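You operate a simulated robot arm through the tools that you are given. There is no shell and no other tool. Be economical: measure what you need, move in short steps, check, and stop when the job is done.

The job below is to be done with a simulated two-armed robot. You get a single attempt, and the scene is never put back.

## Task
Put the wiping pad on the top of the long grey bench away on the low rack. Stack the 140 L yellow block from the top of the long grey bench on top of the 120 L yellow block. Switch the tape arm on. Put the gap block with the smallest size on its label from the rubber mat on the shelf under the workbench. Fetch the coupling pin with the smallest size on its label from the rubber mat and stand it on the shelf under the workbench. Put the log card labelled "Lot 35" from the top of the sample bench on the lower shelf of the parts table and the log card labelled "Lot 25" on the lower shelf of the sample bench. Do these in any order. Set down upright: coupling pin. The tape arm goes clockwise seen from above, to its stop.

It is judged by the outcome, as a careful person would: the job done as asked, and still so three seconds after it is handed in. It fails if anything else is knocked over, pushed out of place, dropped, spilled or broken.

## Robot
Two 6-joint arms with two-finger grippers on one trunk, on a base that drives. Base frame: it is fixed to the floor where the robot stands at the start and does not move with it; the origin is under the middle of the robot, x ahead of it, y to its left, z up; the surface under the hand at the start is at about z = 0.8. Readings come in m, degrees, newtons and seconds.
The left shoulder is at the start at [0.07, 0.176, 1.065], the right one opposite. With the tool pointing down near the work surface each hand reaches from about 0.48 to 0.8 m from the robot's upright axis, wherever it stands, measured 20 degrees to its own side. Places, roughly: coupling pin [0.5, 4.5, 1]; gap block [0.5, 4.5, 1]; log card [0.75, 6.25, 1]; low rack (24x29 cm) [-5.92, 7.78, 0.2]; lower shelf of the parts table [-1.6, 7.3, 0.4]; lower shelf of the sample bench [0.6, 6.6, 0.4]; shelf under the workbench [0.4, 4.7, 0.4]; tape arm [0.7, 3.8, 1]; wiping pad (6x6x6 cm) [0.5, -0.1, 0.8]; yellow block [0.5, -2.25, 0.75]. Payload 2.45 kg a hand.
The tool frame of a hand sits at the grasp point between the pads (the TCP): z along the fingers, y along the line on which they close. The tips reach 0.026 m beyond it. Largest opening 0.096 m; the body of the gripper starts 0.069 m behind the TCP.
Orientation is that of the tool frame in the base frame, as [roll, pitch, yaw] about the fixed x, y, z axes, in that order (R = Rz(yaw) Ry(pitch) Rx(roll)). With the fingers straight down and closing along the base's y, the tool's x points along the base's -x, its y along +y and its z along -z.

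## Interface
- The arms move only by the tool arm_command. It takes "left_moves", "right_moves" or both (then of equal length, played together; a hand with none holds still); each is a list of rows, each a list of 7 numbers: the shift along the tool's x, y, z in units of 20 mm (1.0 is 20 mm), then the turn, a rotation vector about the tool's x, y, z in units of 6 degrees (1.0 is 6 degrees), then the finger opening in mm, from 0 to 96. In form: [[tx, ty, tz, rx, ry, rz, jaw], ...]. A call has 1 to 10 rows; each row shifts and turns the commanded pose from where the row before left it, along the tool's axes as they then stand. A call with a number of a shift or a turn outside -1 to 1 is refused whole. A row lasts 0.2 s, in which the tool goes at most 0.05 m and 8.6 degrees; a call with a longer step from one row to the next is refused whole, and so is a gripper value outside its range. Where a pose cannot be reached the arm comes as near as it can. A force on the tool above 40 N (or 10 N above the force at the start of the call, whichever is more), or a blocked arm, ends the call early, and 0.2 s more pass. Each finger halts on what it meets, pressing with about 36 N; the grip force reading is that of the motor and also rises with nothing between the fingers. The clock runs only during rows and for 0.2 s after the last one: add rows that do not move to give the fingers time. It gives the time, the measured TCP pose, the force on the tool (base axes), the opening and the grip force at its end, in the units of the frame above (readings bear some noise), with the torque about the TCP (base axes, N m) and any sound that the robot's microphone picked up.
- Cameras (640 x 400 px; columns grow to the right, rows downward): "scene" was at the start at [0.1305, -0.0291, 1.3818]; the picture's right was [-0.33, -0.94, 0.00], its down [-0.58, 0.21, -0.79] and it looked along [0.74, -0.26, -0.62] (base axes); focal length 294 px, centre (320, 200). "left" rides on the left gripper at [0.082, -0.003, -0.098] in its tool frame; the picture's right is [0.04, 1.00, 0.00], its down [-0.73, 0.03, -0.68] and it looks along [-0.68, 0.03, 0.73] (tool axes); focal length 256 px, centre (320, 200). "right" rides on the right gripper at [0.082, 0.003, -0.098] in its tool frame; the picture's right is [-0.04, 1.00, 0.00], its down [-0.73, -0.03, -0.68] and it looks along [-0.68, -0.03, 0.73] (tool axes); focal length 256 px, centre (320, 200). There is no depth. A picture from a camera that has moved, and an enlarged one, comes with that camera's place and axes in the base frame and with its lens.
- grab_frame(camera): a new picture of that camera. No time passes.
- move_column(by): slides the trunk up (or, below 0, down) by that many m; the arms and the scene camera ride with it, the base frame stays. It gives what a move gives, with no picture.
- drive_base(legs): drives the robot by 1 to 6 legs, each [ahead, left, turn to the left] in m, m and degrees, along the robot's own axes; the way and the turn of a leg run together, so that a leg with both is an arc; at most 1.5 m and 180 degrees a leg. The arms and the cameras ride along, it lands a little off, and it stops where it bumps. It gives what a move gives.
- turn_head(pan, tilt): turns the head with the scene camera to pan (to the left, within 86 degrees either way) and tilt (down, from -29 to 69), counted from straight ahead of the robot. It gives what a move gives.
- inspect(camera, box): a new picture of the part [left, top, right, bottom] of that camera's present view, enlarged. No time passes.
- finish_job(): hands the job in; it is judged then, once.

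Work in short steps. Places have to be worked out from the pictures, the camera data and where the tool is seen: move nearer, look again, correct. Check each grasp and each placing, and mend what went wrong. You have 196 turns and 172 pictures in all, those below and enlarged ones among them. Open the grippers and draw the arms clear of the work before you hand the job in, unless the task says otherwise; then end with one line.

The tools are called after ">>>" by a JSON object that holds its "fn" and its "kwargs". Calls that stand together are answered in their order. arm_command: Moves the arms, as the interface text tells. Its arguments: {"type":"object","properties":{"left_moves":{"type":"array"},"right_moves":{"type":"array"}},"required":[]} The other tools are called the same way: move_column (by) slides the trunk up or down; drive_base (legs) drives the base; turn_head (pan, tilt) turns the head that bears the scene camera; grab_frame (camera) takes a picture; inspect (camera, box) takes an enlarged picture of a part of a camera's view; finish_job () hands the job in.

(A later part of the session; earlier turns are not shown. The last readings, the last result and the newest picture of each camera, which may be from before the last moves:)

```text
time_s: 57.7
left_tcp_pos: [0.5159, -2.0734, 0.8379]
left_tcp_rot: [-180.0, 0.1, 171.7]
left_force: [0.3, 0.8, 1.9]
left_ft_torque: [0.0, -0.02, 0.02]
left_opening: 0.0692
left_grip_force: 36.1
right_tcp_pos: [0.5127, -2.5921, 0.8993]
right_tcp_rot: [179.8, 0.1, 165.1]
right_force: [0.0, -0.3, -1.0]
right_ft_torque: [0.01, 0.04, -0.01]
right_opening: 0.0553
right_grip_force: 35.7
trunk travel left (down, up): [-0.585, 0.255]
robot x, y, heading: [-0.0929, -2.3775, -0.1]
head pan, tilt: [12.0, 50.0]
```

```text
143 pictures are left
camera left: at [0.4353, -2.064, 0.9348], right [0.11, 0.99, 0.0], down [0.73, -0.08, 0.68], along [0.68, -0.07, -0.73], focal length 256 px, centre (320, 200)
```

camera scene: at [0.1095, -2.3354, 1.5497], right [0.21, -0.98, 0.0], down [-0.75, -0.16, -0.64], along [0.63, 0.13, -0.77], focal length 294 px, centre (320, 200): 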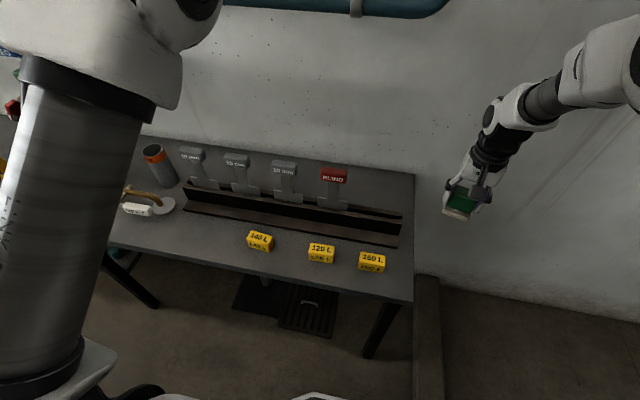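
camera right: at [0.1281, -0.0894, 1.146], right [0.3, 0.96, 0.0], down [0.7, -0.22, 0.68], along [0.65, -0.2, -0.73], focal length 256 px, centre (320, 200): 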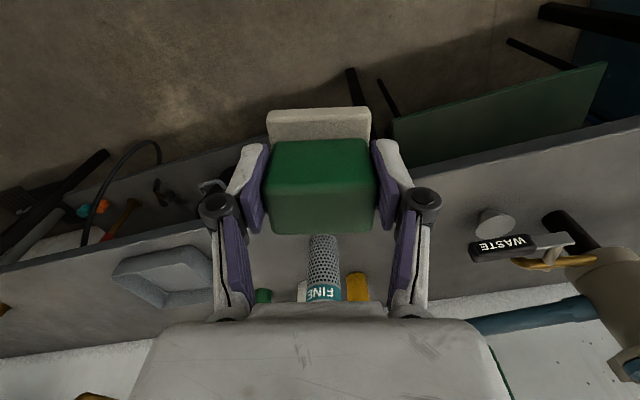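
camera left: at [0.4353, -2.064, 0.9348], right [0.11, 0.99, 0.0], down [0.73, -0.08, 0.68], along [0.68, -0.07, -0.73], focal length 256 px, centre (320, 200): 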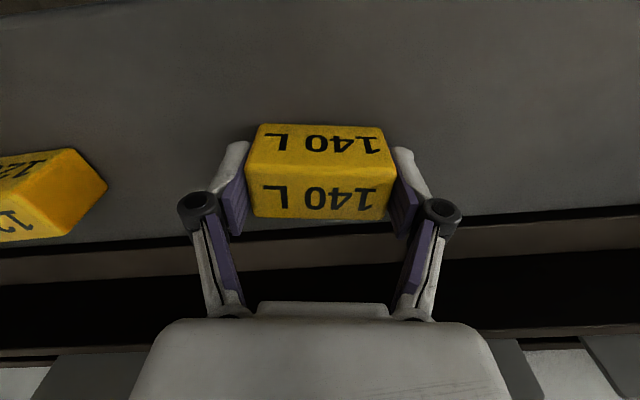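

The 140 is gripped at 69 mm. I'll lift it 0.1 m and carry it above the 120, turning to match.

>>> {"fn": "arm_command", "kwargs": {"left_moves": [[0, 0, -1, 0, 0, 0, 45], [0, 0, -1, 0, 0, 0, 45], [0, 0, -1, 0, 0, 0, 45], [0, 0, -1, 0, 0, 0, 45], [0, 0, -1, 0, 0, 0, 45], [0, 0, -1, 0, 0, 0, 45]]}}

>>> {"fn": "arm_command", "kwargs": {"left_moves": [[-0.05, -0.89, 0, 0, 0, -0.2, 45], [-0.05, -0.89, 0, 0, 0, -0.2, 45], [-0.05, -0.89, 0, 0, 0, -0.2, 45], [-0.05, -0.89, 0, 0, 0, -0.2, 45], [-0.05, -0.89, 0, 0, 0, -0.2, 45], [-0.05, -0.89, 0, 0, 0, -0.2, 45], [-0.05, -0.89, 0, 0, 0, -0.2, 45], [-0.05, -0.89, 0, 0, 0, -0.2, 45], [-0.05, -0.89, 0, 0, 0, -0.2, 45], [-0.05, -0.89, 0, 0, 0, -0.2, 45]]}}

>>> {"fn": "grab_frame", "kwargs": {"camera": "left"}}

>>> {"fn": "inspect", "kwargs": {"camera": "scene", "box": [235, 180, 435, 300]}}

```text
time_s: 59.1
left_tcp_pos: [0.5138, -2.0737, 0.9568]
left_tcp_rot: [180.0, 0.1, 171.6]
left_force: [-1.2, -0.5, -0.6]
left_ft_torque: [0.01, 0.0, -0.04]
left_opening: 0.069
left_grip_force: 36.2
right_tcp_pos: [0.5124, -2.5931, 0.8988]
right_tcp_rot: [179.8, -0.1, 165.0]
right_force: [1.0, 0.8, -1.2]
right_ft_torque: [-0.01, 0.01, -0.03]
right_opening: 0.0553
right_grip_force: 35.8
trunk travel left (down, up): [-0.585, 0.255]
robot x, y, heading: [-0.0945, -2.3793, 0.2]
head pan, tilt: [12.0, 50.0]
```

```text
time_s: 61.3
left_tcp_pos: [0.5164, -2.2514, 0.9579]
left_tcp_rot: [180.0, 0.0, -176.2]
left_force: [0.1, 1.1, -0.4]
left_ft_torque: [0.01, 0.0, 0.03]
left_opening: 0.0689
left_grip_force: 35.7
right_tcp_pos: [0.5126, -2.5912, 0.8991]
right_tcp_rot: [179.8, 0.1, 165.1]
right_force: [0.1, 0.3, -2.0]
right_ft_torque: [0.01, 0.02, 0.01]
right_opening: 0.0552
right_grip_force: 35.6
trunk travel left (down, up): [-0.585, 0.255]
robot x, y, heading: [-0.0932, -2.3797, -0.1]
head pan, tilt: [12.0, 50.0]
```

```text
142 pictures are left
camera left: at [0.4358, -2.26, 1.0549], right [-0.1, 0.99, 0.0], down [0.73, 0.08, 0.68], along [0.68, 0.07, -0.73], focal length 256 px, centre (320, 200)
```

left: 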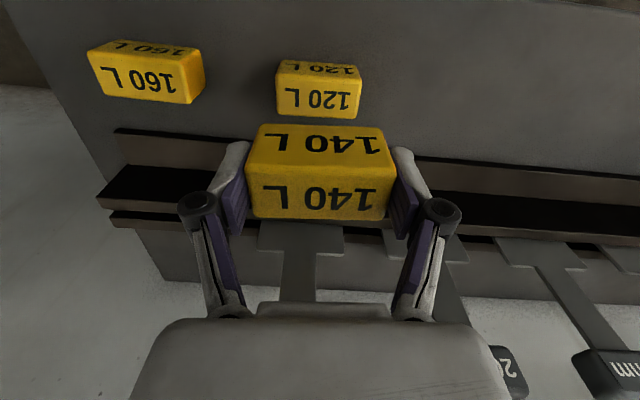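

```text
3.20 times, centred on (335, 240) of scene
camera zoom: at [0.03, -2.3657, 1.3997], right [0.21, -0.98, 0.0], down [-0.75, -0.16, -0.64], along [0.63, 0.13, -0.77], focal length 939 px, centre (272, 72)
```

zoom: 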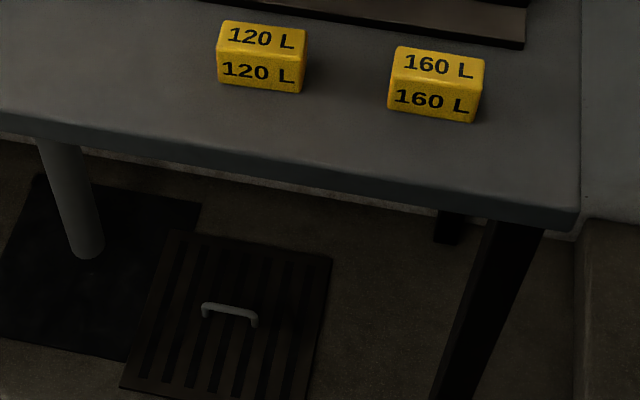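

The 120 is at about (0.521, -2.2535), so I'll shift 5 mm ahead and lower to just above it.

>>> {"fn": "arm_command", "kwargs": {"left_moves": [[-0.25, -0.1, 0.7, 0, 0, 0, 45], [0, 0, 1, 0, 0, 0, 45], [0, 0, 1, 0, 0, 0, 45], [0, 0, 0.5, 0, 0, 0, 45]]}}

>>> {"fn": "grab_frame", "kwargs": {"camera": "left"}}

>>> {"fn": "grab_frame", "kwargs": {"camera": "right"}}

>>> {"fn": "inspect", "kwargs": {"camera": "scene", "box": [260, 140, 420, 240]}}

```text
time_s: 62.3
left_tcp_pos: [0.5218, -2.2541, 0.8929]
left_tcp_rot: [-180.0, 0.0, -176.4]
left_force: [-0.3, 0.1, -0.5]
left_ft_torque: [-0.01, 0.0, -0.05]
left_opening: 0.0686
left_grip_force: 36.3
right_tcp_pos: [0.5129, -2.5917, 0.8996]
right_tcp_rot: [179.8, 0.0, 165.1]
right_force: [-0.4, -1.1, -1.8]
right_ft_torque: [0.0, 0.0, 0.0]
right_opening: 0.055
right_grip_force: 36.0
trunk travel left (down, up): [-0.585, 0.255]
robot x, y, heading: [-0.0955, -2.3828, -0.1]
head pan, tilt: [12.0, 50.0]
```

```text
140 pictures are left
camera left: at [0.441, -2.2613, 0.9895], right [-0.1, 0.99, 0.0], down [0.73, 0.08, 0.68], along [0.68, 0.07, -0.73], focal length 256 px, centre (320, 200)
```

left: 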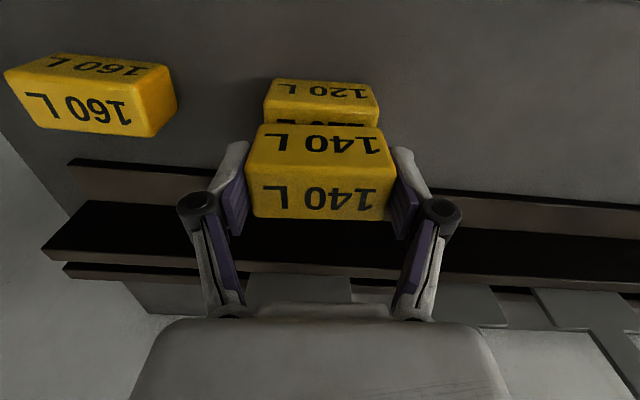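

```text
139 pictures are left
camera right: at [0.4339, -2.569, 0.996], right [0.3, 0.96, 0.0], down [0.7, -0.22, 0.68], along [0.65, -0.2, -0.73], focal length 256 px, centre (320, 200)
```

right: 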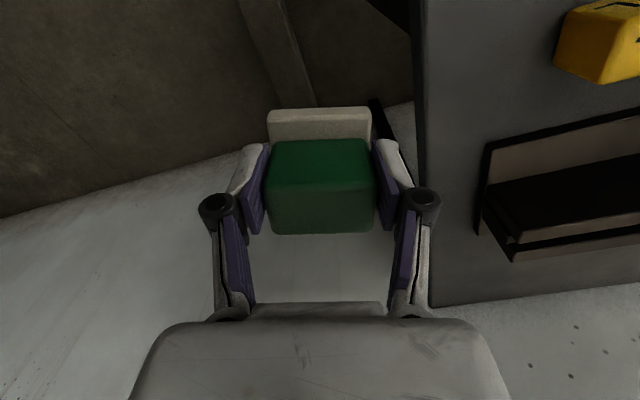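

```text
4.00 times, centred on (340, 190) of scene
camera zoom: at [0.03, -2.365, 1.3997], right [0.21, -0.98, 0.0], down [-0.75, -0.16, -0.64], along [0.63, 0.13, -0.77], focal length 1174 px, centre (240, 240)
```

zoom: 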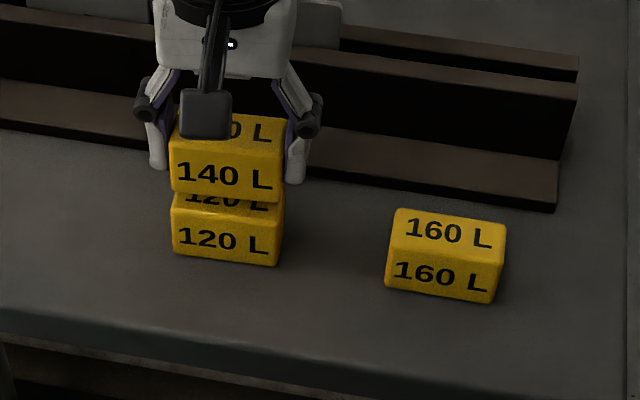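

The block is well lined up, about 8 mm above. I'll lower it gently until I see contact force.

>>> {"fn": "arm_command", "kwargs": {"left_moves": [[0, 0, 0.2, 0, 0, 0, 45], [0, 0, 0.15, 0, 0, 0, 45], [0, 0, 0.1, 0, 0, 0, 45]]}}

>>> {"fn": "inspect", "kwargs": {"camera": "scene", "box": [280, 150, 360, 210]}}

```text
time_s: 63.1
left_tcp_pos: [0.5205, -2.2535, 0.8836]
left_tcp_rot: [-180.0, 0.1, -176.4]
left_force: [-0.2, -1.3, 0.5]
left_ft_torque: [-0.01, 0.0, -0.01]
left_opening: 0.0691
left_grip_force: 35.7
right_tcp_pos: [0.5134, -2.5908, 0.9001]
right_tcp_rot: [179.8, 0.0, 165.1]
right_force: [-0.1, 0.7, -1.7]
right_ft_torque: [-0.03, 0.02, 0.01]
right_opening: 0.0553
right_grip_force: 35.7
trunk travel left (down, up): [-0.585, 0.255]
robot x, y, heading: [-0.0976, -2.3836, 0.2]
head pan, tilt: [12.0, 50.0]
```

```text
6.67 times, centred on (320, 180) of scene
camera zoom: at [0.0298, -2.3649, 1.3997], right [0.21, -0.98, 0.0], down [-0.75, -0.16, -0.64], along [0.63, 0.13, -0.77], focal length 1957 px, centre (320, 333)
```

zoom: 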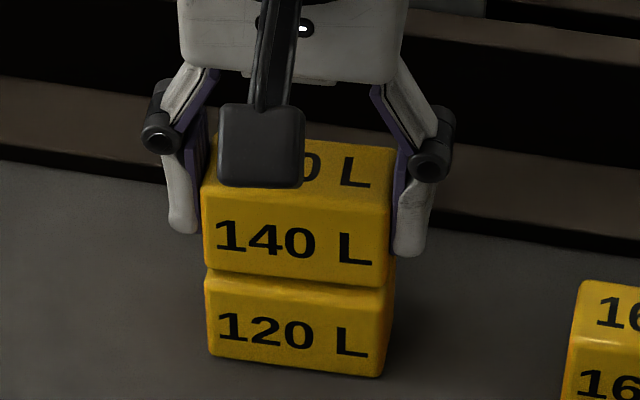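

It is nearly touching, so I'll take a few 2 mm steps to seat it.

>>> {"fn": "arm_command", "kwargs": {"left_moves": [[0, 0, 0.1, 0, 0, 0, 45], [0, 0, 0.1, 0, 0, 0, 45]]}}

>>> {"fn": "inspect", "kwargs": {"camera": "scene", "box": [280, 150, 360, 210]}}

```text
time_s: 63.7
left_tcp_pos: [0.5211, -2.2518, 0.8824]
left_tcp_rot: [180.0, 0.3, -176.4]
left_force: [-1.0, 3.1, 12.6]
left_ft_torque: [0.14, 0.08, 0.0]
left_opening: 0.0691
left_grip_force: 35.7
right_tcp_pos: [0.5116, -2.5908, 0.9003]
right_tcp_rot: [179.7, 0.2, 165.1]
right_force: [0.1, -0.1, -0.5]
right_ft_torque: [0.0, -0.02, -0.03]
right_opening: 0.055
right_grip_force: 36.0
trunk travel left (down, up): [-0.585, 0.255]
robot x, y, heading: [-0.0926, -2.3834, 0.2]
head pan, tilt: [12.0, 50.0]
```

```text
6.67 times, centred on (320, 180) of scene
camera zoom: at [0.0278, -2.3648, 1.4001], right [0.21, -0.98, 0.0], down [-0.75, -0.16, -0.64], along [0.63, 0.13, -0.77], focal length 1957 px, centre (320, 333)
```

zoom: 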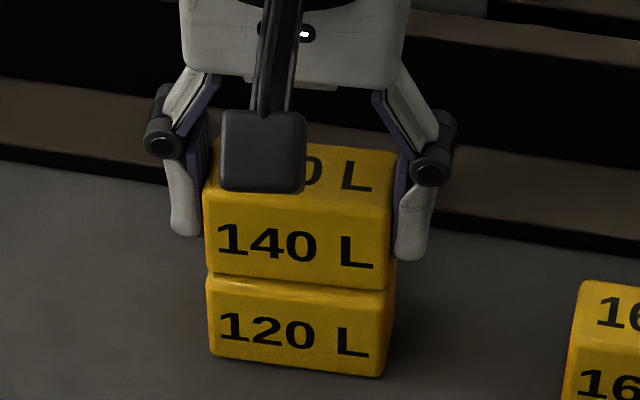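

Contact force is 12.6 N, so the block is seated squarely. I'll open the fingers slowly and rise straight up.

>>> {"fn": "arm_command", "kwargs": {"left_moves": [[0, 0, -0.05, 0, 0, 0, 76], [0, 0, 0, 0, 0, 0, 86], [0, 0, 0, 0, 0, 0, 92], [0, 0, -0.5, 0, 0, 0, 92], [0, 0, -1, 0, 0, 0, 92], [0, 0, -1, 0, 0, 0, 92], [0, 0, -1, 0, 0, 0, 92], [0, 0, -1, 0, 0, 0, 92], [0, 0, -1, 0, 0, 0, 92], [0, 0, -1, 0, 0, 0, 92]]}}

>>> {"fn": "inspect", "kwargs": {"camera": "scene", "box": [260, 140, 420, 240]}}

```text
time_s: 65.9
left_tcp_pos: [0.5198, -2.2536, 1.0113]
left_tcp_rot: [-180.0, 0.0, -176.4]
left_force: [0.2, 0.4, 0.2]
left_ft_torque: [0.0, -0.02, 0.01]
left_opening: 0.0916
left_grip_force: 0.1
right_tcp_pos: [0.5127, -2.5915, 0.8989]
right_tcp_rot: [179.9, 0.1, 165.1]
right_force: [0.5, 0.0, -0.9]
right_ft_torque: [-0.02, 0.0, -0.02]
right_opening: 0.0552
right_grip_force: 35.6
trunk travel left (down, up): [-0.585, 0.255]
robot x, y, heading: [-0.0964, -2.3809, 0.1]
head pan, tilt: [12.0, 50.0]
```

```text
4.00 times, centred on (340, 190) of scene
camera zoom: at [0.0291, -2.365, 1.3997], right [0.21, -0.98, 0.0], down [-0.75, -0.16, -0.64], along [0.63, 0.13, -0.77], focal length 1174 px, centre (240, 240)
```

zoom: 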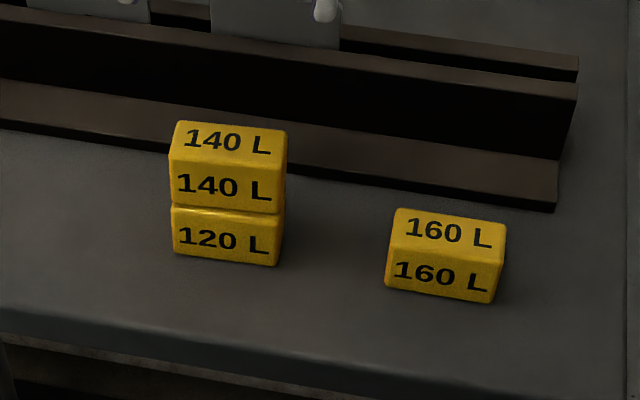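

The stack stands. I'll raise the trunk, back off, and look left along the route to the workbench.

>>> {"fn": "move_column", "kwargs": {"by": 0.2}}

>>> {"fn": "drive_base", "kwargs": {"legs": [[-0.45, 0.1, 0]]}}

>>> {"fn": "turn_head", "kwargs": {"pan": 80, "tilt": 20}}

>>> {"fn": "grab_frame", "kwargs": {"camera": "scene"}}

```text
time_s: 68.1
left_tcp_pos: [0.5216, -2.2537, 1.2119]
left_tcp_rot: [-179.9, -0.1, -176.4]
left_force: [-0.6, -0.6, 0.1]
left_ft_torque: [0.01, 0.0, 0.02]
left_opening: 0.0918
left_grip_force: 0.1
right_tcp_pos: [0.5121, -2.5915, 1.099]
right_tcp_rot: [179.8, 0.0, 165.1]
right_force: [0.0, 0.2, -1.2]
right_ft_torque: [-0.04, -0.01, 0.0]
right_opening: 0.0554
right_grip_force: 36.5
trunk travel left (down, up): [-0.785, 0.055]
robot x, y, heading: [-0.0986, -2.3808, 0.2]
head pan, tilt: [12.0, 50.0]
```

```text
time_s: 70.8
left_tcp_pos: [0.0685, -2.1528, 1.2117]
left_tcp_rot: [-179.9, 0.0, -176.2]
left_force: [-0.1, -0.3, -0.5]
left_ft_torque: [0.0, 0.03, -0.04]
left_opening: 0.092
left_grip_force: 0.0
right_tcp_pos: [0.0617, -2.4911, 1.0973]
right_tcp_rot: [179.8, 0.0, 165.3]
right_force: [0.8, 0.0, -1.5]
right_ft_torque: [0.0, 0.03, -0.01]
right_opening: 0.0555
right_grip_force: 36.3
trunk travel left (down, up): [-0.785, 0.055]
robot x, y, heading: [-0.5485, -2.2804, 0.3]
head pan, tilt: [12.0, 50.0]
```

```text
time_s: 72.2
left_tcp_pos: [0.0662, -2.1519, 1.2121]
left_tcp_rot: [180.0, 0.0, -176.2]
left_force: [0.0, -0.1, 0.5]
left_ft_torque: [0.01, 0.03, 0.01]
left_opening: 0.092
left_grip_force: 0.2
right_tcp_pos: [0.0598, -2.4902, 1.0998]
right_tcp_rot: [179.8, 0.0, 165.3]
right_force: [-0.1, 0.2, -1.0]
right_ft_torque: [0.0, 0.04, -0.01]
right_opening: 0.0552
right_grip_force: 36.0
trunk travel left (down, up): [-0.785, 0.055]
robot x, y, heading: [-0.5516, -2.2815, 0.1]
head pan, tilt: [80.0, 20.0]
```

```text
134 pictures are left
camera scene: at [-0.4833, -2.1894, 1.6453], right [0.99, -0.17, 0.0], down [-0.06, -0.34, -0.94], along [0.16, 0.93, -0.34], focal length 294 px, centre (320, 200)
```

scene: 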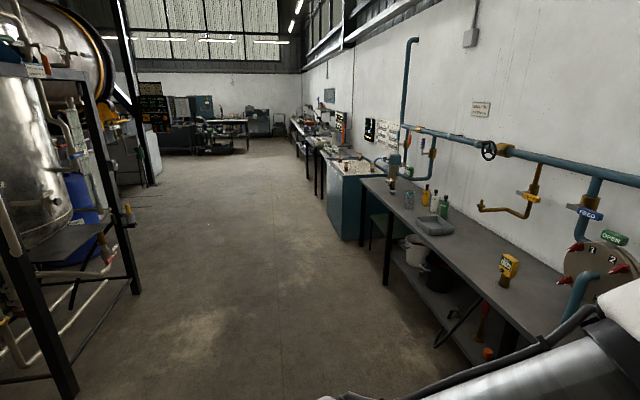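

The corridor at x≈-0.55 is clear. I'll drive left about 5.9 m to the workbench with the tape arm.

>>> {"fn": "drive_base", "kwargs": {"legs": [[0, 1.5, 0], [0, 1.5, 0], [0, 1.5, 0], [0, 1.4, 0]]}}

>>> {"fn": "turn_head", "kwargs": {"pan": 15, "tilt": 28}}

>>> {"fn": "grab_frame", "kwargs": {"camera": "scene"}}

```text
time_s: 100.2
left_tcp_pos: [-0.0183, 3.7469, 1.2127]
left_tcp_rot: [180.0, 0.1, -174.9]
left_force: [-0.5, 0.1, -0.8]
left_ft_torque: [0.02, 0.02, 0.0]
left_opening: 0.092
left_grip_force: 0.0
right_tcp_pos: [-0.0193, 3.4092, 1.0993]
right_tcp_rot: [179.9, 0.0, 166.5]
right_force: [-0.1, 0.1, -1.7]
right_ft_torque: [0.01, 0.0, 0.01]
right_opening: 0.055
right_grip_force: 36.0
trunk travel left (down, up): [-0.785, 0.055]
robot x, y, heading: [-0.6316, 3.6052, 1.1]
head pan, tilt: [80.0, 20.0]
```

```text
time_s: 101.6
left_tcp_pos: [-0.0189, 3.7468, 1.2127]
left_tcp_rot: [-179.9, 0.0, -175.1]
left_force: [0.1, -0.9, -1.0]
left_ft_torque: [-0.03, -0.02, 0.04]
left_opening: 0.0921
left_grip_force: 0.0
right_tcp_pos: [-0.0185, 3.4094, 1.0982]
right_tcp_rot: [179.8, 0.0, 166.4]
right_force: [0.1, 0.3, -1.2]
right_ft_torque: [-0.01, 0.02, 0.0]
right_opening: 0.0556
right_grip_force: 36.0
trunk travel left (down, up): [-0.785, 0.055]
robot x, y, heading: [-0.6328, 3.6033, 1.5]
head pan, tilt: [15.0, 28.0]
```

```text
133 pictures are left
camera scene: at [-0.4943, 3.6326, 1.6324], right [0.28, -0.96, 0.0], down [-0.45, -0.13, -0.88], along [0.85, 0.25, -0.47], focal length 294 px, centre (320, 200)
```

scene: 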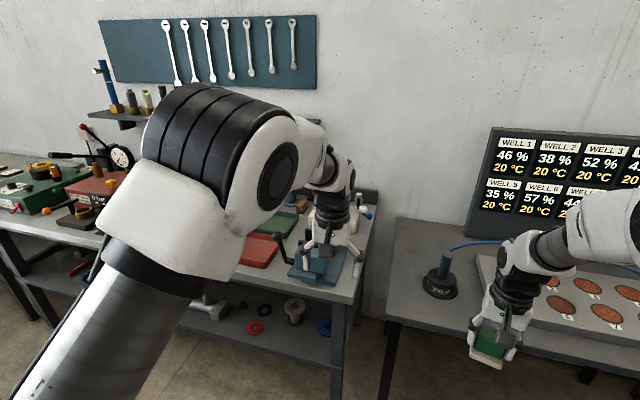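

I'll use the left hand camera to see the bench part that the arm hides.

>>> {"fn": "grab_frame", "kwargs": {"camera": "left"}}

>>> {"fn": "drive_base", "kwargs": {"legs": [[0, 0.6, -1.3]]}}

>>> {"fn": "turn_head", "kwargs": {"pan": 0, "tilt": 30}}

>>> {"fn": "grab_frame", "kwargs": {"camera": "scene"}}

```text
132 pictures are left
camera left: at [-0.099, 3.7375, 1.3092], right [-0.13, 0.99, 0.0], down [0.73, 0.09, 0.68], along [0.67, 0.09, -0.73], focal length 256 px, centre (320, 200)
```

left: 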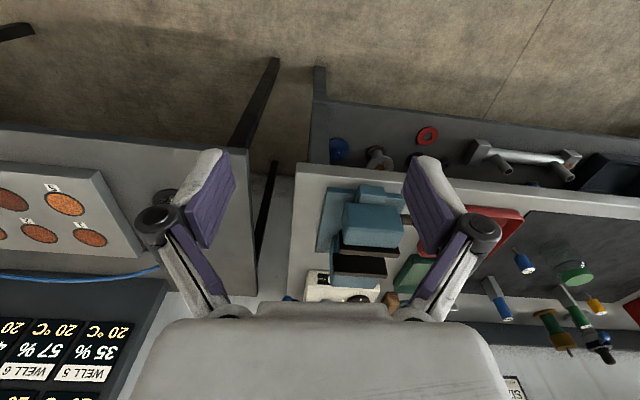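

```text
time_s: 105.0
left_tcp_pos: [-0.0254, 4.3371, 1.2126]
left_tcp_rot: [180.0, -0.1, -176.2]
left_force: [-0.7, 0.0, -0.2]
left_ft_torque: [0.03, 0.0, -0.02]
left_opening: 0.0921
left_grip_force: 0.0
right_tcp_pos: [-0.0308, 3.999, 1.0988]
right_tcp_rot: [179.8, 0.0, 165.4]
right_force: [-0.2, 0.2, -1.3]
right_ft_torque: [0.01, -0.01, 0.0]
right_opening: 0.0554
right_grip_force: 35.6
trunk travel left (down, up): [-0.785, 0.055]
robot x, y, heading: [-0.6395, 4.2093, 0.4]
head pan, tilt: [15.0, 28.0]
```

```text
time_s: 105.8
left_tcp_pos: [-0.0246, 4.3373, 1.2121]
left_tcp_rot: [180.0, -0.1, -176.1]
left_force: [0.0, 0.0, 0.3]
left_ft_torque: [-0.02, -0.01, 0.0]
left_opening: 0.0921
left_grip_force: 0.1
right_tcp_pos: [-0.0309, 4.0011, 1.1001]
right_tcp_rot: [179.9, -0.1, 165.4]
right_force: [0.4, 0.6, -1.6]
right_ft_torque: [-0.01, 0.01, 0.0]
right_opening: 0.0553
right_grip_force: 35.9
trunk travel left (down, up): [-0.785, 0.055]
robot x, y, heading: [-0.6412, 4.2059, 0.5]
head pan, tilt: [0.0, 30.0]
```

```text
131 pictures are left
camera scene: at [-0.5001, 4.2087, 1.6292], right [0.01, -1.0, 0.0], down [-0.5, 0.0, -0.87], along [0.87, 0.01, -0.5], focal length 294 px, centre (320, 200)
```

scene: 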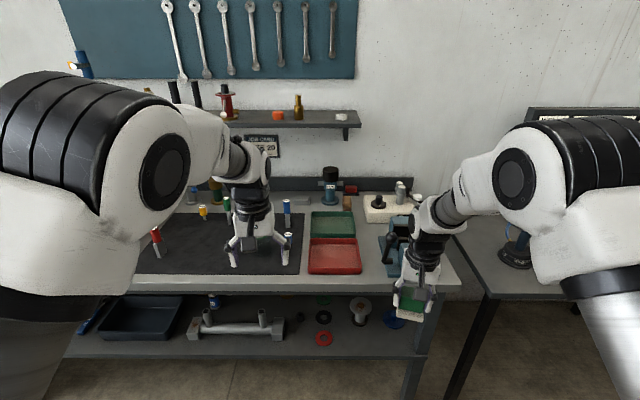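

The mat, the trays and the lower shelf are in view. I'll enlarge the mat and the right end of the bench.

>>> {"fn": "inspect", "kwargs": {"camera": "scene", "box": [130, 180, 310, 290]}}

>>> {"fn": "inspect", "kwargs": {"camera": "scene", "box": [300, 160, 460, 290]}}

>>> {"fn": "grab_frame", "kwargs": {"camera": "left"}}

>>> {"fn": "grab_frame", "kwargs": {"camera": "right"}}

```text
3.56 times, centred on (220, 235) of scene
camera zoom: at [-0.5001, 4.2087, 1.6292], right [0.01, -1.0, 0.0], down [-0.5, 0.0, -0.87], along [0.87, 0.01, -0.5], focal length 1044 px, centre (676, 76)
```

zoom: 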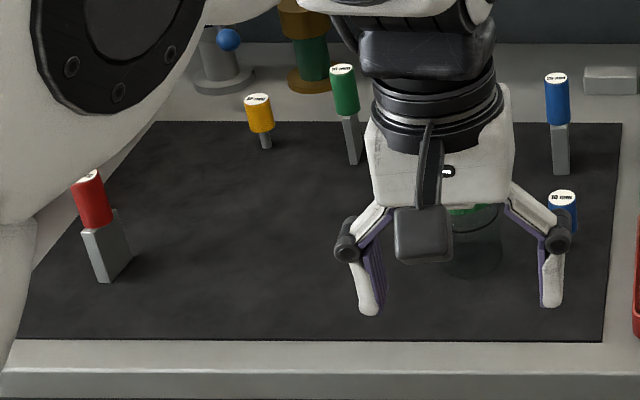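

```text
3.08 times, centred on (380, 225) of scene
camera zoom: at [-0.5001, 4.2087, 1.6292], right [0.01, -1.0, 0.0], down [-0.5, 0.0, -0.87], along [0.87, 0.01, -0.5], focal length 903 px, centre (135, 123)
```

zoom: 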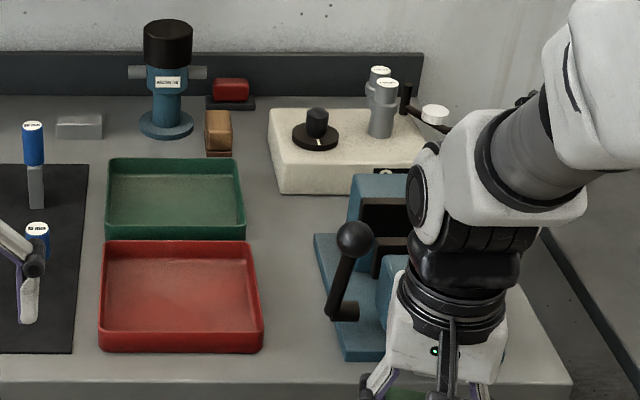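

```text
128 pictures are left
camera left: at [-0.1056, 4.3302, 1.3091], right [-0.11, 0.99, 0.0], down [0.73, 0.08, 0.68], along [0.68, 0.07, -0.73], focal length 256 px, centre (320, 200)
```

left: 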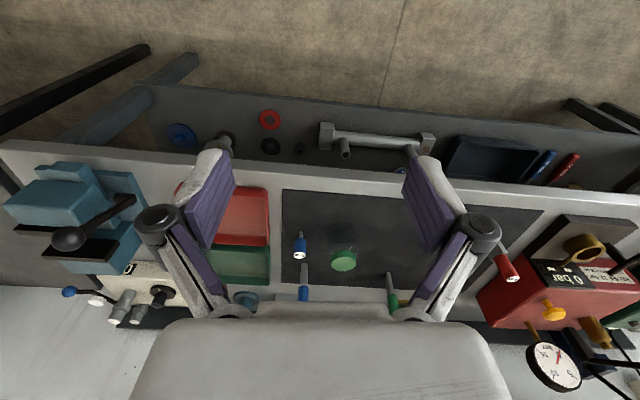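

```text
127 pictures are left
camera right: at [-0.1102, 4.0226, 1.1962], right [0.29, 0.96, 0.0], down [0.7, -0.21, 0.68], along [0.65, -0.2, -0.73], focal length 256 px, centre (320, 200)
```

right: 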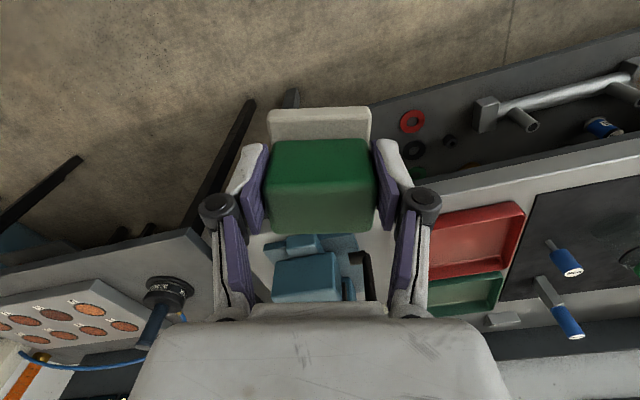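

Gap blocks seem to be the rectangular steel pieces with coloured caps, and coupling pins the round ones. I'll raise the right hand with the pad, drive closer and read the labels with the left camera.

>>> {"fn": "arm_command", "kwargs": {"right_moves": [[0, 0, -1, 0, 0, 0, 30], [0, 0, -1, 0, 0, 0, 30], [0, 0, -1, 0, 0, 0, 30], [0, 0, -1, 0, 0, 0, 30], [0, 0, -1, 0, 0, 0, 30], [0, 0, -1, 0, 0, 0, 30], [0, 0, -1, 0, 0, 0, 30], [0, 0, -1, 0, 0, 0, 30], [0, 0, -1, 0, 0, 0, 30], [0, 0, -1, 0, 0, 0, 30]]}}

>>> {"fn": "drive_base", "kwargs": {"legs": [[0.25, 0.05, 0]]}}

>>> {"fn": "grab_frame", "kwargs": {"camera": "left"}}

>>> {"fn": "turn_head", "kwargs": {"pan": 15, "tilt": 45}}

>>> {"fn": "grab_frame", "kwargs": {"camera": "scene"}}

```text
time_s: 108.0
left_tcp_pos: [-0.024, 4.3385, 1.2128]
left_tcp_rot: [-180.0, 0.1, -176.1]
left_force: [0.4, -0.1, -0.9]
left_ft_torque: [-0.02, -0.02, -0.02]
left_opening: 0.0916
left_grip_force: 0.1
right_tcp_pos: [-0.0308, 3.9984, 1.3005]
right_tcp_rot: [179.8, 0.0, 165.4]
right_force: [0.0, -0.1, -1.2]
right_ft_torque: [-0.02, -0.01, -0.01]
right_opening: 0.0552
right_grip_force: 36.1
trunk travel left (down, up): [-0.785, 0.055]
robot x, y, heading: [-0.6403, 4.2037, 0.3]
head pan, tilt: [0.0, 30.0]
```

```text
time_s: 109.8
left_tcp_pos: [0.2182, 4.3952, 1.213]
left_tcp_rot: [-180.0, 0.1, -175.7]
left_force: [0.1, -0.3, -0.2]
left_ft_torque: [-0.02, 0.02, 0.01]
left_opening: 0.0921
left_grip_force: 0.1
right_tcp_pos: [0.2146, 4.0544, 1.3007]
right_tcp_rot: [179.8, 0.1, 165.9]
right_force: [0.4, 0.8, -1.7]
right_ft_torque: [0.0, -0.02, -0.04]
right_opening: 0.0553
right_grip_force: 36.1
trunk travel left (down, up): [-0.785, 0.055]
robot x, y, heading: [-0.3938, 4.262, 0.8]
head pan, tilt: [0.0, 30.0]
```

```text
126 pictures are left
camera left: at [0.1372, 4.3853, 1.3102], right [-0.11, 0.99, 0.0], down [0.73, 0.08, 0.68], along [0.68, 0.08, -0.73], focal length 256 px, centre (320, 200)
```

left: 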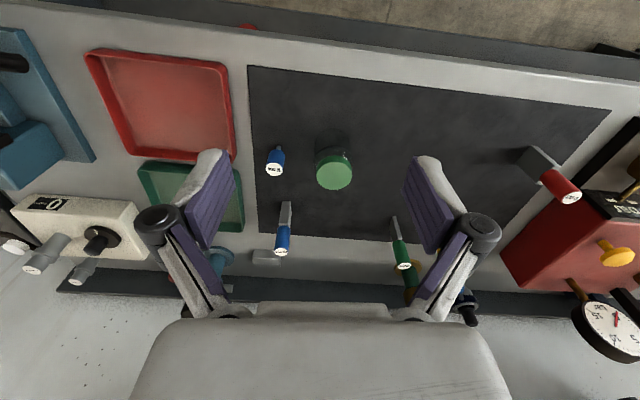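

```text
time_s: 110.6
left_tcp_pos: [0.2209, 4.3952, 1.2107]
left_tcp_rot: [-180.0, 0.0, -175.7]
left_force: [0.4, -0.2, 0.5]
left_ft_torque: [0.01, 0.03, -0.02]
left_opening: 0.0918
left_grip_force: 0.0
right_tcp_pos: [0.2168, 4.0562, 1.299]
right_tcp_rot: [179.8, 0.0, 165.8]
right_force: [0.1, -0.9, -2.0]
right_ft_torque: [0.05, 0.03, 0.01]
right_opening: 0.0552
right_grip_force: 36.2
trunk travel left (down, up): [-0.785, 0.055]
robot x, y, heading: [-0.3925, 4.2624, 0.7]
head pan, tilt: [15.0, 45.0]
```

```text
125 pictures are left
camera scene: at [-0.2658, 4.2828, 1.6065], right [0.27, -0.96, 0.0], down [-0.68, -0.19, -0.71], along [0.68, 0.19, -0.71], focal length 294 px, centre (320, 200)
```

scene: 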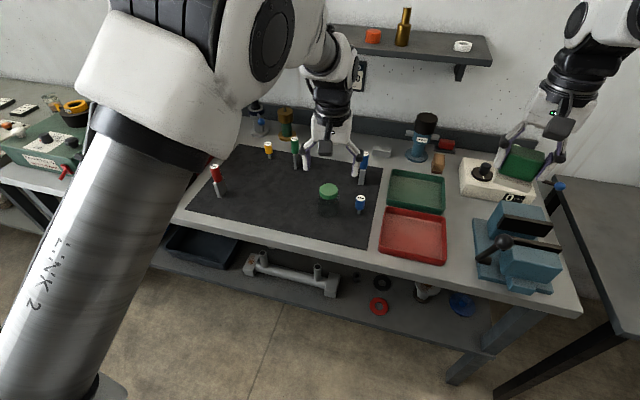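

Next I'll zoom in on the cap labels and on the white box.

>>> {"fn": "inspect", "kwargs": {"camera": "scene", "box": [200, 130, 310, 205]}}

>>> {"fn": "inspect", "kwargs": {"camera": "scene", "box": [340, 140, 390, 220]}}

>>> {"fn": "inspect", "kwargs": {"camera": "left", "box": [255, 140, 355, 200]}}

>>> {"fn": "inspect", "kwargs": {"camera": "scene", "box": [450, 130, 580, 220]}}

```text
5.33 times, centred on (255, 168) of scene
camera zoom: at [-0.2658, 4.2828, 1.6065], right [0.27, -0.96, 0.0], down [-0.68, -0.19, -0.71], along [0.68, 0.19, -0.71], focal length 1566 px, centre (667, 373)
```

zoom: 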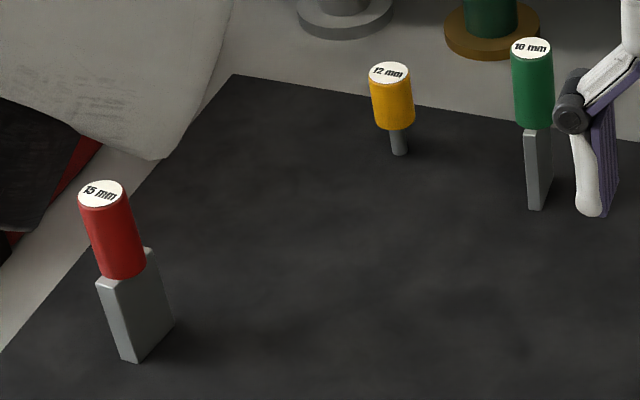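

```text
5.00 times, centred on (365, 180) of scene
camera zoom: at [-0.2658, 4.2828, 1.6065], right [0.27, -0.96, 0.0], down [-0.68, -0.19, -0.71], along [0.68, 0.19, -0.71], focal length 1468 px, centre (95, 300)
```

zoom: 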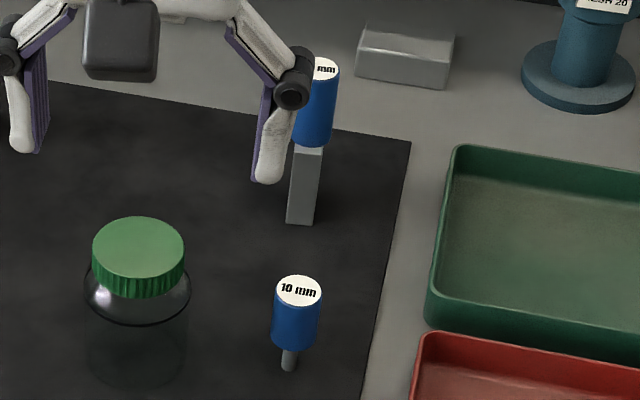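

```text
6.40 times, centred on (305, 170) of left
camera zoom: at [0.1399, 4.3858, 1.3089], right [-0.11, 0.99, 0.0], down [0.73, 0.08, 0.68], along [0.67, 0.08, -0.73], focal length 1638 px, centre (416, 392)
```

zoom: 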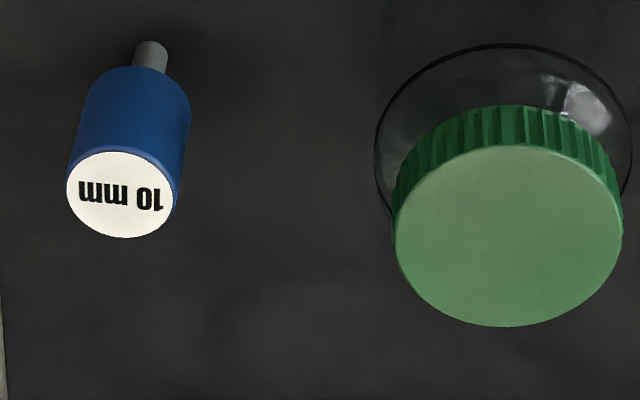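

```text
4.44 times, centred on (515, 175) of scene
camera zoom: at [-0.2658, 4.2828, 1.6065], right [0.27, -0.96, 0.0], down [-0.68, -0.19, -0.71], along [0.68, 0.19, -0.71], focal length 1305 px, centre (-547, 311)
```

zoom: 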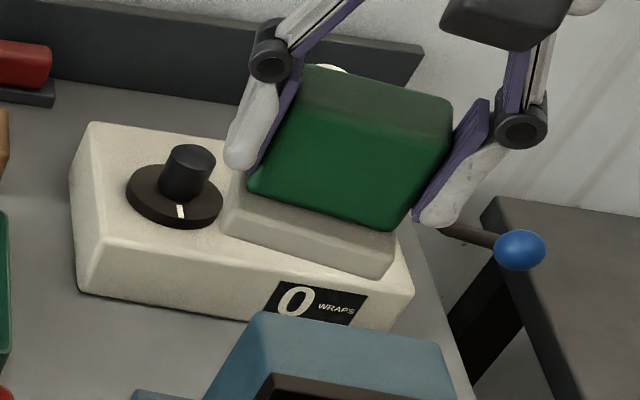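

The coupling pins are 12 mm (yellow) and 10 mm (blue, near). The gap blocks are 15 mm (red), 10 mm (green) and an unread blue one, which I'll read now.

>>> {"fn": "inspect", "kwargs": {"camera": "left", "box": [255, 220, 315, 270]}}

>>> {"fn": "inspect", "kwargs": {"camera": "left", "box": [380, 240, 430, 280]}}

```text
8.00 times, centred on (285, 245) of left
camera zoom: at [0.1399, 4.3858, 1.3089], right [-0.11, 0.99, 0.0], down [0.73, 0.08, 0.68], along [0.67, 0.08, -0.73], focal length 2048 px, centre (600, -160)
```

zoom: 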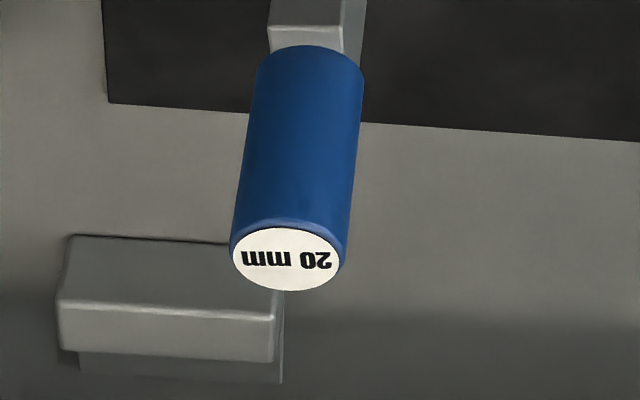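

```text
10.00 times, centred on (405, 260) of left
camera zoom: at [0.1399, 4.3858, 1.3089], right [-0.11, 0.99, 0.0], down [0.73, 0.08, 0.68], along [0.67, 0.08, -0.73], focal length 2560 px, centre (-530, -400)
```

zoom: 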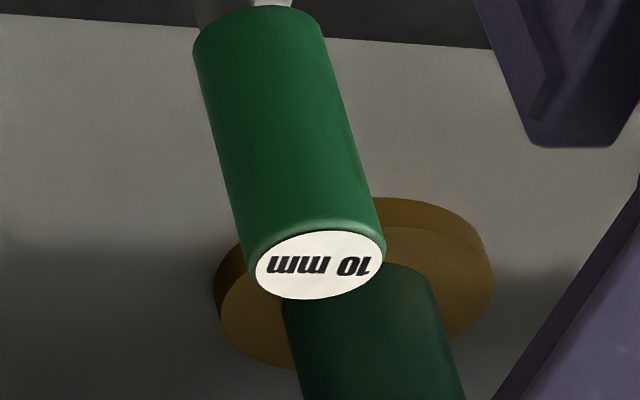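

The smallest gap block is the green 10 mm one at about (0.557, 4.606), and the smallest coupling pin is the blue 10 mm one at about (0.41, 4.337) with its top at z≈0.945. I'll place the base for the left hand and tilt that hand forward 40°, so the same grip will work under the bench.

>>> {"fn": "drive_base", "kwargs": {"legs": [[0.22, -0.14, -0.7]]}}

>>> {"fn": "arm_command", "kwargs": {"left_moves": [[0, 0, 0, 0, -1, 0.6, 50], [0, 0, 0, 0, -1, 0, 50], [0, 0, 0, 0, -1, 0, 50], [0, 0, 0, 0, -1, 0, 50], [0, 0, 0, 0, -1, 0, 50], [0, 0, 0, 0, -1, 0, 50], [0, 0, 0, 0, -0.67, 0, 50], [0, 0, 0, 0, 0, 0, 50]]}}

>>> {"fn": "grab_frame", "kwargs": {"camera": "left"}}

>>> {"fn": "grab_frame", "kwargs": {"camera": "scene"}}

```text
time_s: 112.5
left_tcp_pos: [0.4474, 4.2458, 1.2131]
left_tcp_rot: [180.0, 0.1, -176.7]
left_force: [-0.6, -1.0, -0.2]
left_ft_torque: [0.01, -0.03, 0.01]
left_opening: 0.0919
left_grip_force: 0.0
right_tcp_pos: [0.4371, 3.9066, 1.3003]
right_tcp_rot: [179.8, 0.0, 164.7]
right_force: [0.1, 0.4, -1.5]
right_ft_torque: [0.05, 0.01, 0.02]
right_opening: 0.0553
right_grip_force: 35.7
trunk travel left (down, up): [-0.785, 0.055]
robot x, y, heading: [-0.1716, 4.123, -0.3]
head pan, tilt: [15.0, 45.0]
```

```text
time_s: 114.3
left_tcp_pos: [0.4552, 4.2636, 1.221]
left_tcp_rot: [-174.9, 38.6, -175.2]
left_force: [-0.8, -0.6, -0.5]
left_ft_torque: [-0.01, 0.01, 0.02]
left_opening: 0.0499
left_grip_force: 0.2
left hand out of reach, approached as far as the arm can: row 7
right_tcp_pos: [0.4383, 3.9047, 1.2995]
right_tcp_rot: [179.8, 0.0, 164.8]
right_force: [-1.1, -0.3, -2.1]
right_ft_torque: [0.01, 0.02, -0.04]
right_opening: 0.0551
right_grip_force: 35.8
trunk travel left (down, up): [-0.785, 0.055]
robot x, y, heading: [-0.1685, 4.1185, -0.3]
head pan, tilt: [15.0, 45.0]
```

```text
118 pictures are left
camera left: at [0.3297, 4.259, 1.2454], right [-0.06, 0.99, -0.09], down [0.14, 0.1, 0.98], along [0.99, 0.04, -0.15], focal length 256 px, centre (320, 200)
```

left: 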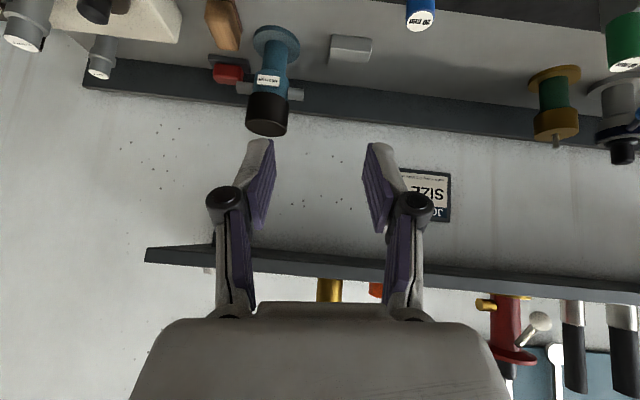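

```text
117 pictures are left
camera scene: at [-0.0411, 4.1404, 1.6066], right [0.25, -0.97, 0.0], down [-0.68, -0.18, -0.71], along [0.68, 0.18, -0.71], focal length 294 px, centre (320, 200)
```

scene: 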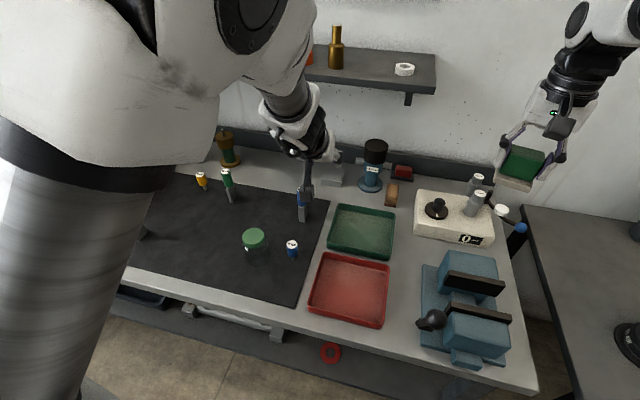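

The 40° tilt is near the arm's limit this close in. I'll back the base up 0.1 m, level the hand, move it over the pin and start down, raising the right hand for clearance.

>>> {"fn": "drive_base", "kwargs": {"legs": [[-0.1, 0, 0]]}}

>>> {"fn": "arm_command", "kwargs": {"left_moves": [[-0.48, 0.91, 0.4, -0.08, 0, 0.25, 50], [-0.48, 0.91, 0.4, -0.08, 0, 0.25, 50], [-0.48, 0.91, 0.4, -0.07, 0, 0.25, 50], [-0.48, 0.91, 0.4, -0.07, 0, 0.25, 50], [0.643, 0, 0.766, 0, 0, 0, 50], [0.643, 0, 0.766, 0, 0, 0, 50], [0, 0, 0, 0, 0, 0, 50]], "right_moves": [[0, 0, -0.7, 0, 0, 0, 30], [0, 0, -0.7, 0, 0, 0, 30], [0, 0, -0.7, 0, 0, 0, 30], [0, 0, -0.7, 0, 0, 0, 30], [0, 0, -0.7, 0, 0, 0, 30], [0, 0, -0.7, 0, 0, 0, 30], [0, 0, 0, 0, 0, 0, 30]]}}

>>> {"fn": "grab_frame", "kwargs": {"camera": "scene"}}

```text
time_s: 115.4
left_tcp_pos: [0.3616, 4.262, 1.2197]
left_tcp_rot: [-174.9, 38.6, -175.3]
left_force: [0.6, -0.4, 0.0]
left_ft_torque: [-0.03, 0.06, 0.02]
left_opening: 0.05
left_grip_force: 0.1
right_tcp_pos: [0.3456, 3.9048, 1.2971]
right_tcp_rot: [179.8, 0.0, 164.8]
right_force: [0.6, -0.1, -1.0]
right_ft_torque: [0.0, 0.06, -0.01]
right_opening: 0.0552
right_grip_force: 36.0
trunk travel left (down, up): [-0.785, 0.055]
robot x, y, heading: [-0.267, 4.1228, -0.3]
head pan, tilt: [15.0, 45.0]
```

```text
time_s: 117.0
left_tcp_pos: [0.4084, 4.335, 1.1969]
left_tcp_rot: [178.9, 38.8, 177.0]
left_force: [-0.4, 0.6, 0.4]
left_ft_torque: [0.03, 0.04, -0.03]
left_opening: 0.0502
left_grip_force: 0.0
left hand out of reach, approached as far as the arm can: row 5, 6
right_tcp_pos: [0.3405, 3.9051, 1.3827]
right_tcp_rot: [179.8, 0.0, 164.8]
right_force: [0.9, -0.1, -1.8]
right_ft_torque: [-0.01, 0.01, -0.01]
right_opening: 0.0553
right_grip_force: 36.4
trunk travel left (down, up): [-0.785, 0.055]
robot x, y, heading: [-0.2673, 4.1209, -0.1]
head pan, tilt: [15.0, 45.0]
```

```text
116 pictures are left
camera scene: at [-0.1371, 4.1414, 1.6066], right [0.25, -0.97, 0.0], down [-0.68, -0.18, -0.71], along [0.68, 0.18, -0.71], focal length 294 px, centre (320, 200)
```

scene: 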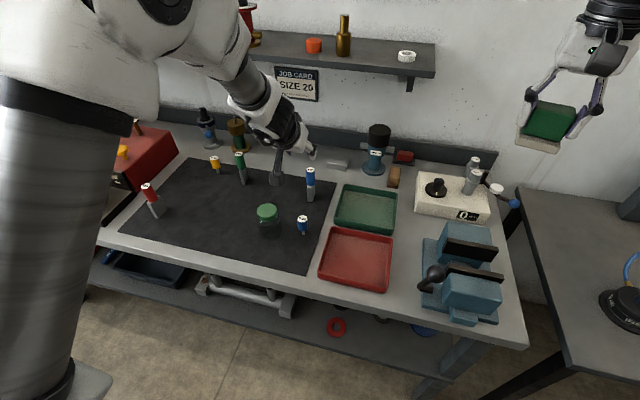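

Going further down with the arm is out of reach, but the trunk can lower this exact pose. First I'll measure the pin again.

>>> {"fn": "inspect", "kwargs": {"camera": "scene", "box": [250, 190, 330, 250]}}

```text
6.67 times, centred on (290, 220) of scene
camera zoom: at [-0.1371, 4.1414, 1.6066], right [0.25, -0.97, 0.0], down [-0.68, -0.18, -0.71], along [0.68, 0.18, -0.71], focal length 1957 px, centre (520, 67)
```

zoom: 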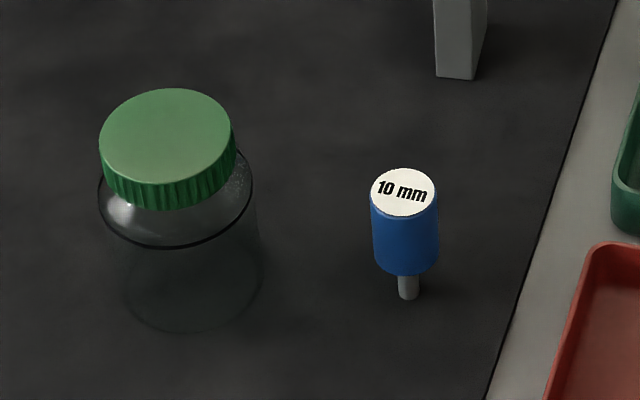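

The pin axis is at (0.409, 4.338), the mat at z≈0.87 and the cap top at 0.945. I'll lower the trunk 0.2 and check.

>>> {"fn": "move_column", "kwargs": {"by": -0.2}}

>>> {"fn": "grab_frame", "kwargs": {"camera": "left"}}

>>> {"fn": "grab_frame", "kwargs": {"camera": "scene"}}

```text
time_s: 119.2
left_tcp_pos: [0.4088, 4.3336, 0.9982]
left_tcp_rot: [178.9, 38.9, 176.8]
left_force: [0.6, -0.1, 0.7]
left_ft_torque: [-0.01, -0.02, -0.01]
left_opening: 0.05
left_grip_force: 0.2
right_tcp_pos: [0.3411, 3.904, 1.1826]
right_tcp_rot: [179.9, 0.0, 164.8]
right_force: [0.2, -0.5, -1.2]
right_ft_torque: [0.0, 0.02, 0.01]
right_opening: 0.0551
right_grip_force: 36.0
trunk travel left (down, up): [-0.585, 0.255]
robot x, y, heading: [-0.2652, 4.123, -0.1]
head pan, tilt: [15.0, 45.0]
```

```text
114 pictures are left
camera left: at [0.2836, 4.3367, 1.0218], right [0.01, 1.0, -0.01], down [0.14, 0.01, 0.99], along [0.99, -0.01, -0.14], focal length 256 px, centre (320, 200)
```

left: 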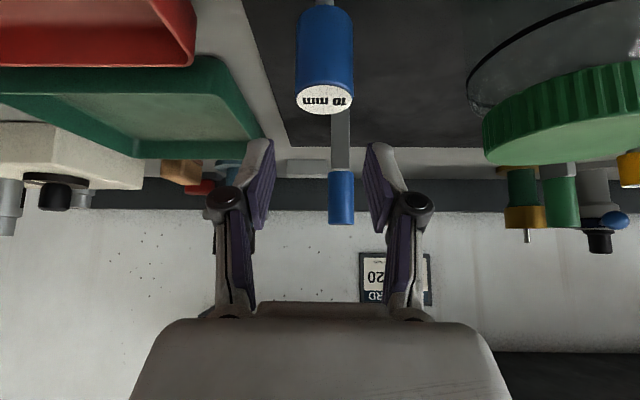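

```text
113 pictures are left
camera scene: at [-0.1372, 4.141, 1.4067], right [0.25, -0.97, 0.0], down [-0.68, -0.18, -0.71], along [0.68, 0.18, -0.71], focal length 294 px, centre (320, 200)
```

scene: 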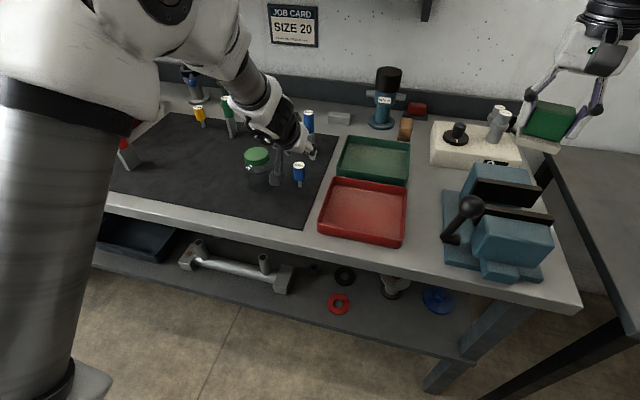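

The pin sits centred between the fingers within 3 mm. I'll lower to z≈0.915 and grip.

>>> {"fn": "move_column", "kwargs": {"by": -0.083}}

>>> {"fn": "grab_frame", "kwargs": {"camera": "left"}}

```text
time_s: 120.3
left_tcp_pos: [0.4083, 4.3352, 0.9158]
left_tcp_rot: [178.8, 38.9, 176.9]
left_force: [1.0, 0.1, -0.4]
left_ft_torque: [-0.01, -0.02, -0.02]
left_opening: 0.05
left_grip_force: 0.1
right_tcp_pos: [0.3399, 3.9045, 1.1003]
right_tcp_rot: [179.8, 0.1, 164.9]
right_force: [0.7, -0.6, 0.2]
right_ft_torque: [-0.02, 0.0, 0.04]
right_opening: 0.055
right_grip_force: 36.5
trunk travel left (down, up): [-0.502, 0.338]
robot x, y, heading: [-0.2628, 4.1199, -0.3]
head pan, tilt: [15.0, 45.0]
```

```text
112 pictures are left
camera left: at [0.2835, 4.3367, 0.9389], right [0.01, 1.0, -0.01], down [0.14, 0.01, 0.99], along [0.99, -0.01, -0.14], focal length 256 px, centre (320, 200)
```

left: 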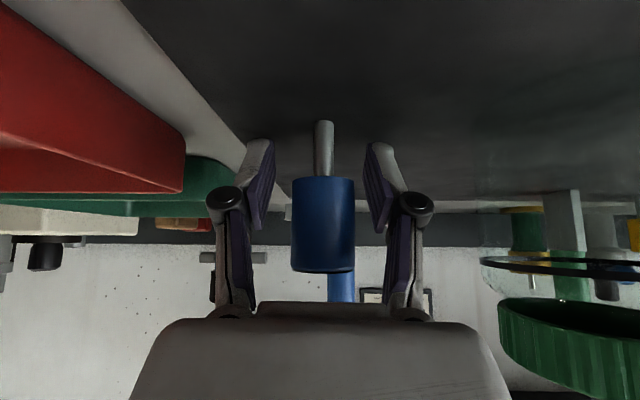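

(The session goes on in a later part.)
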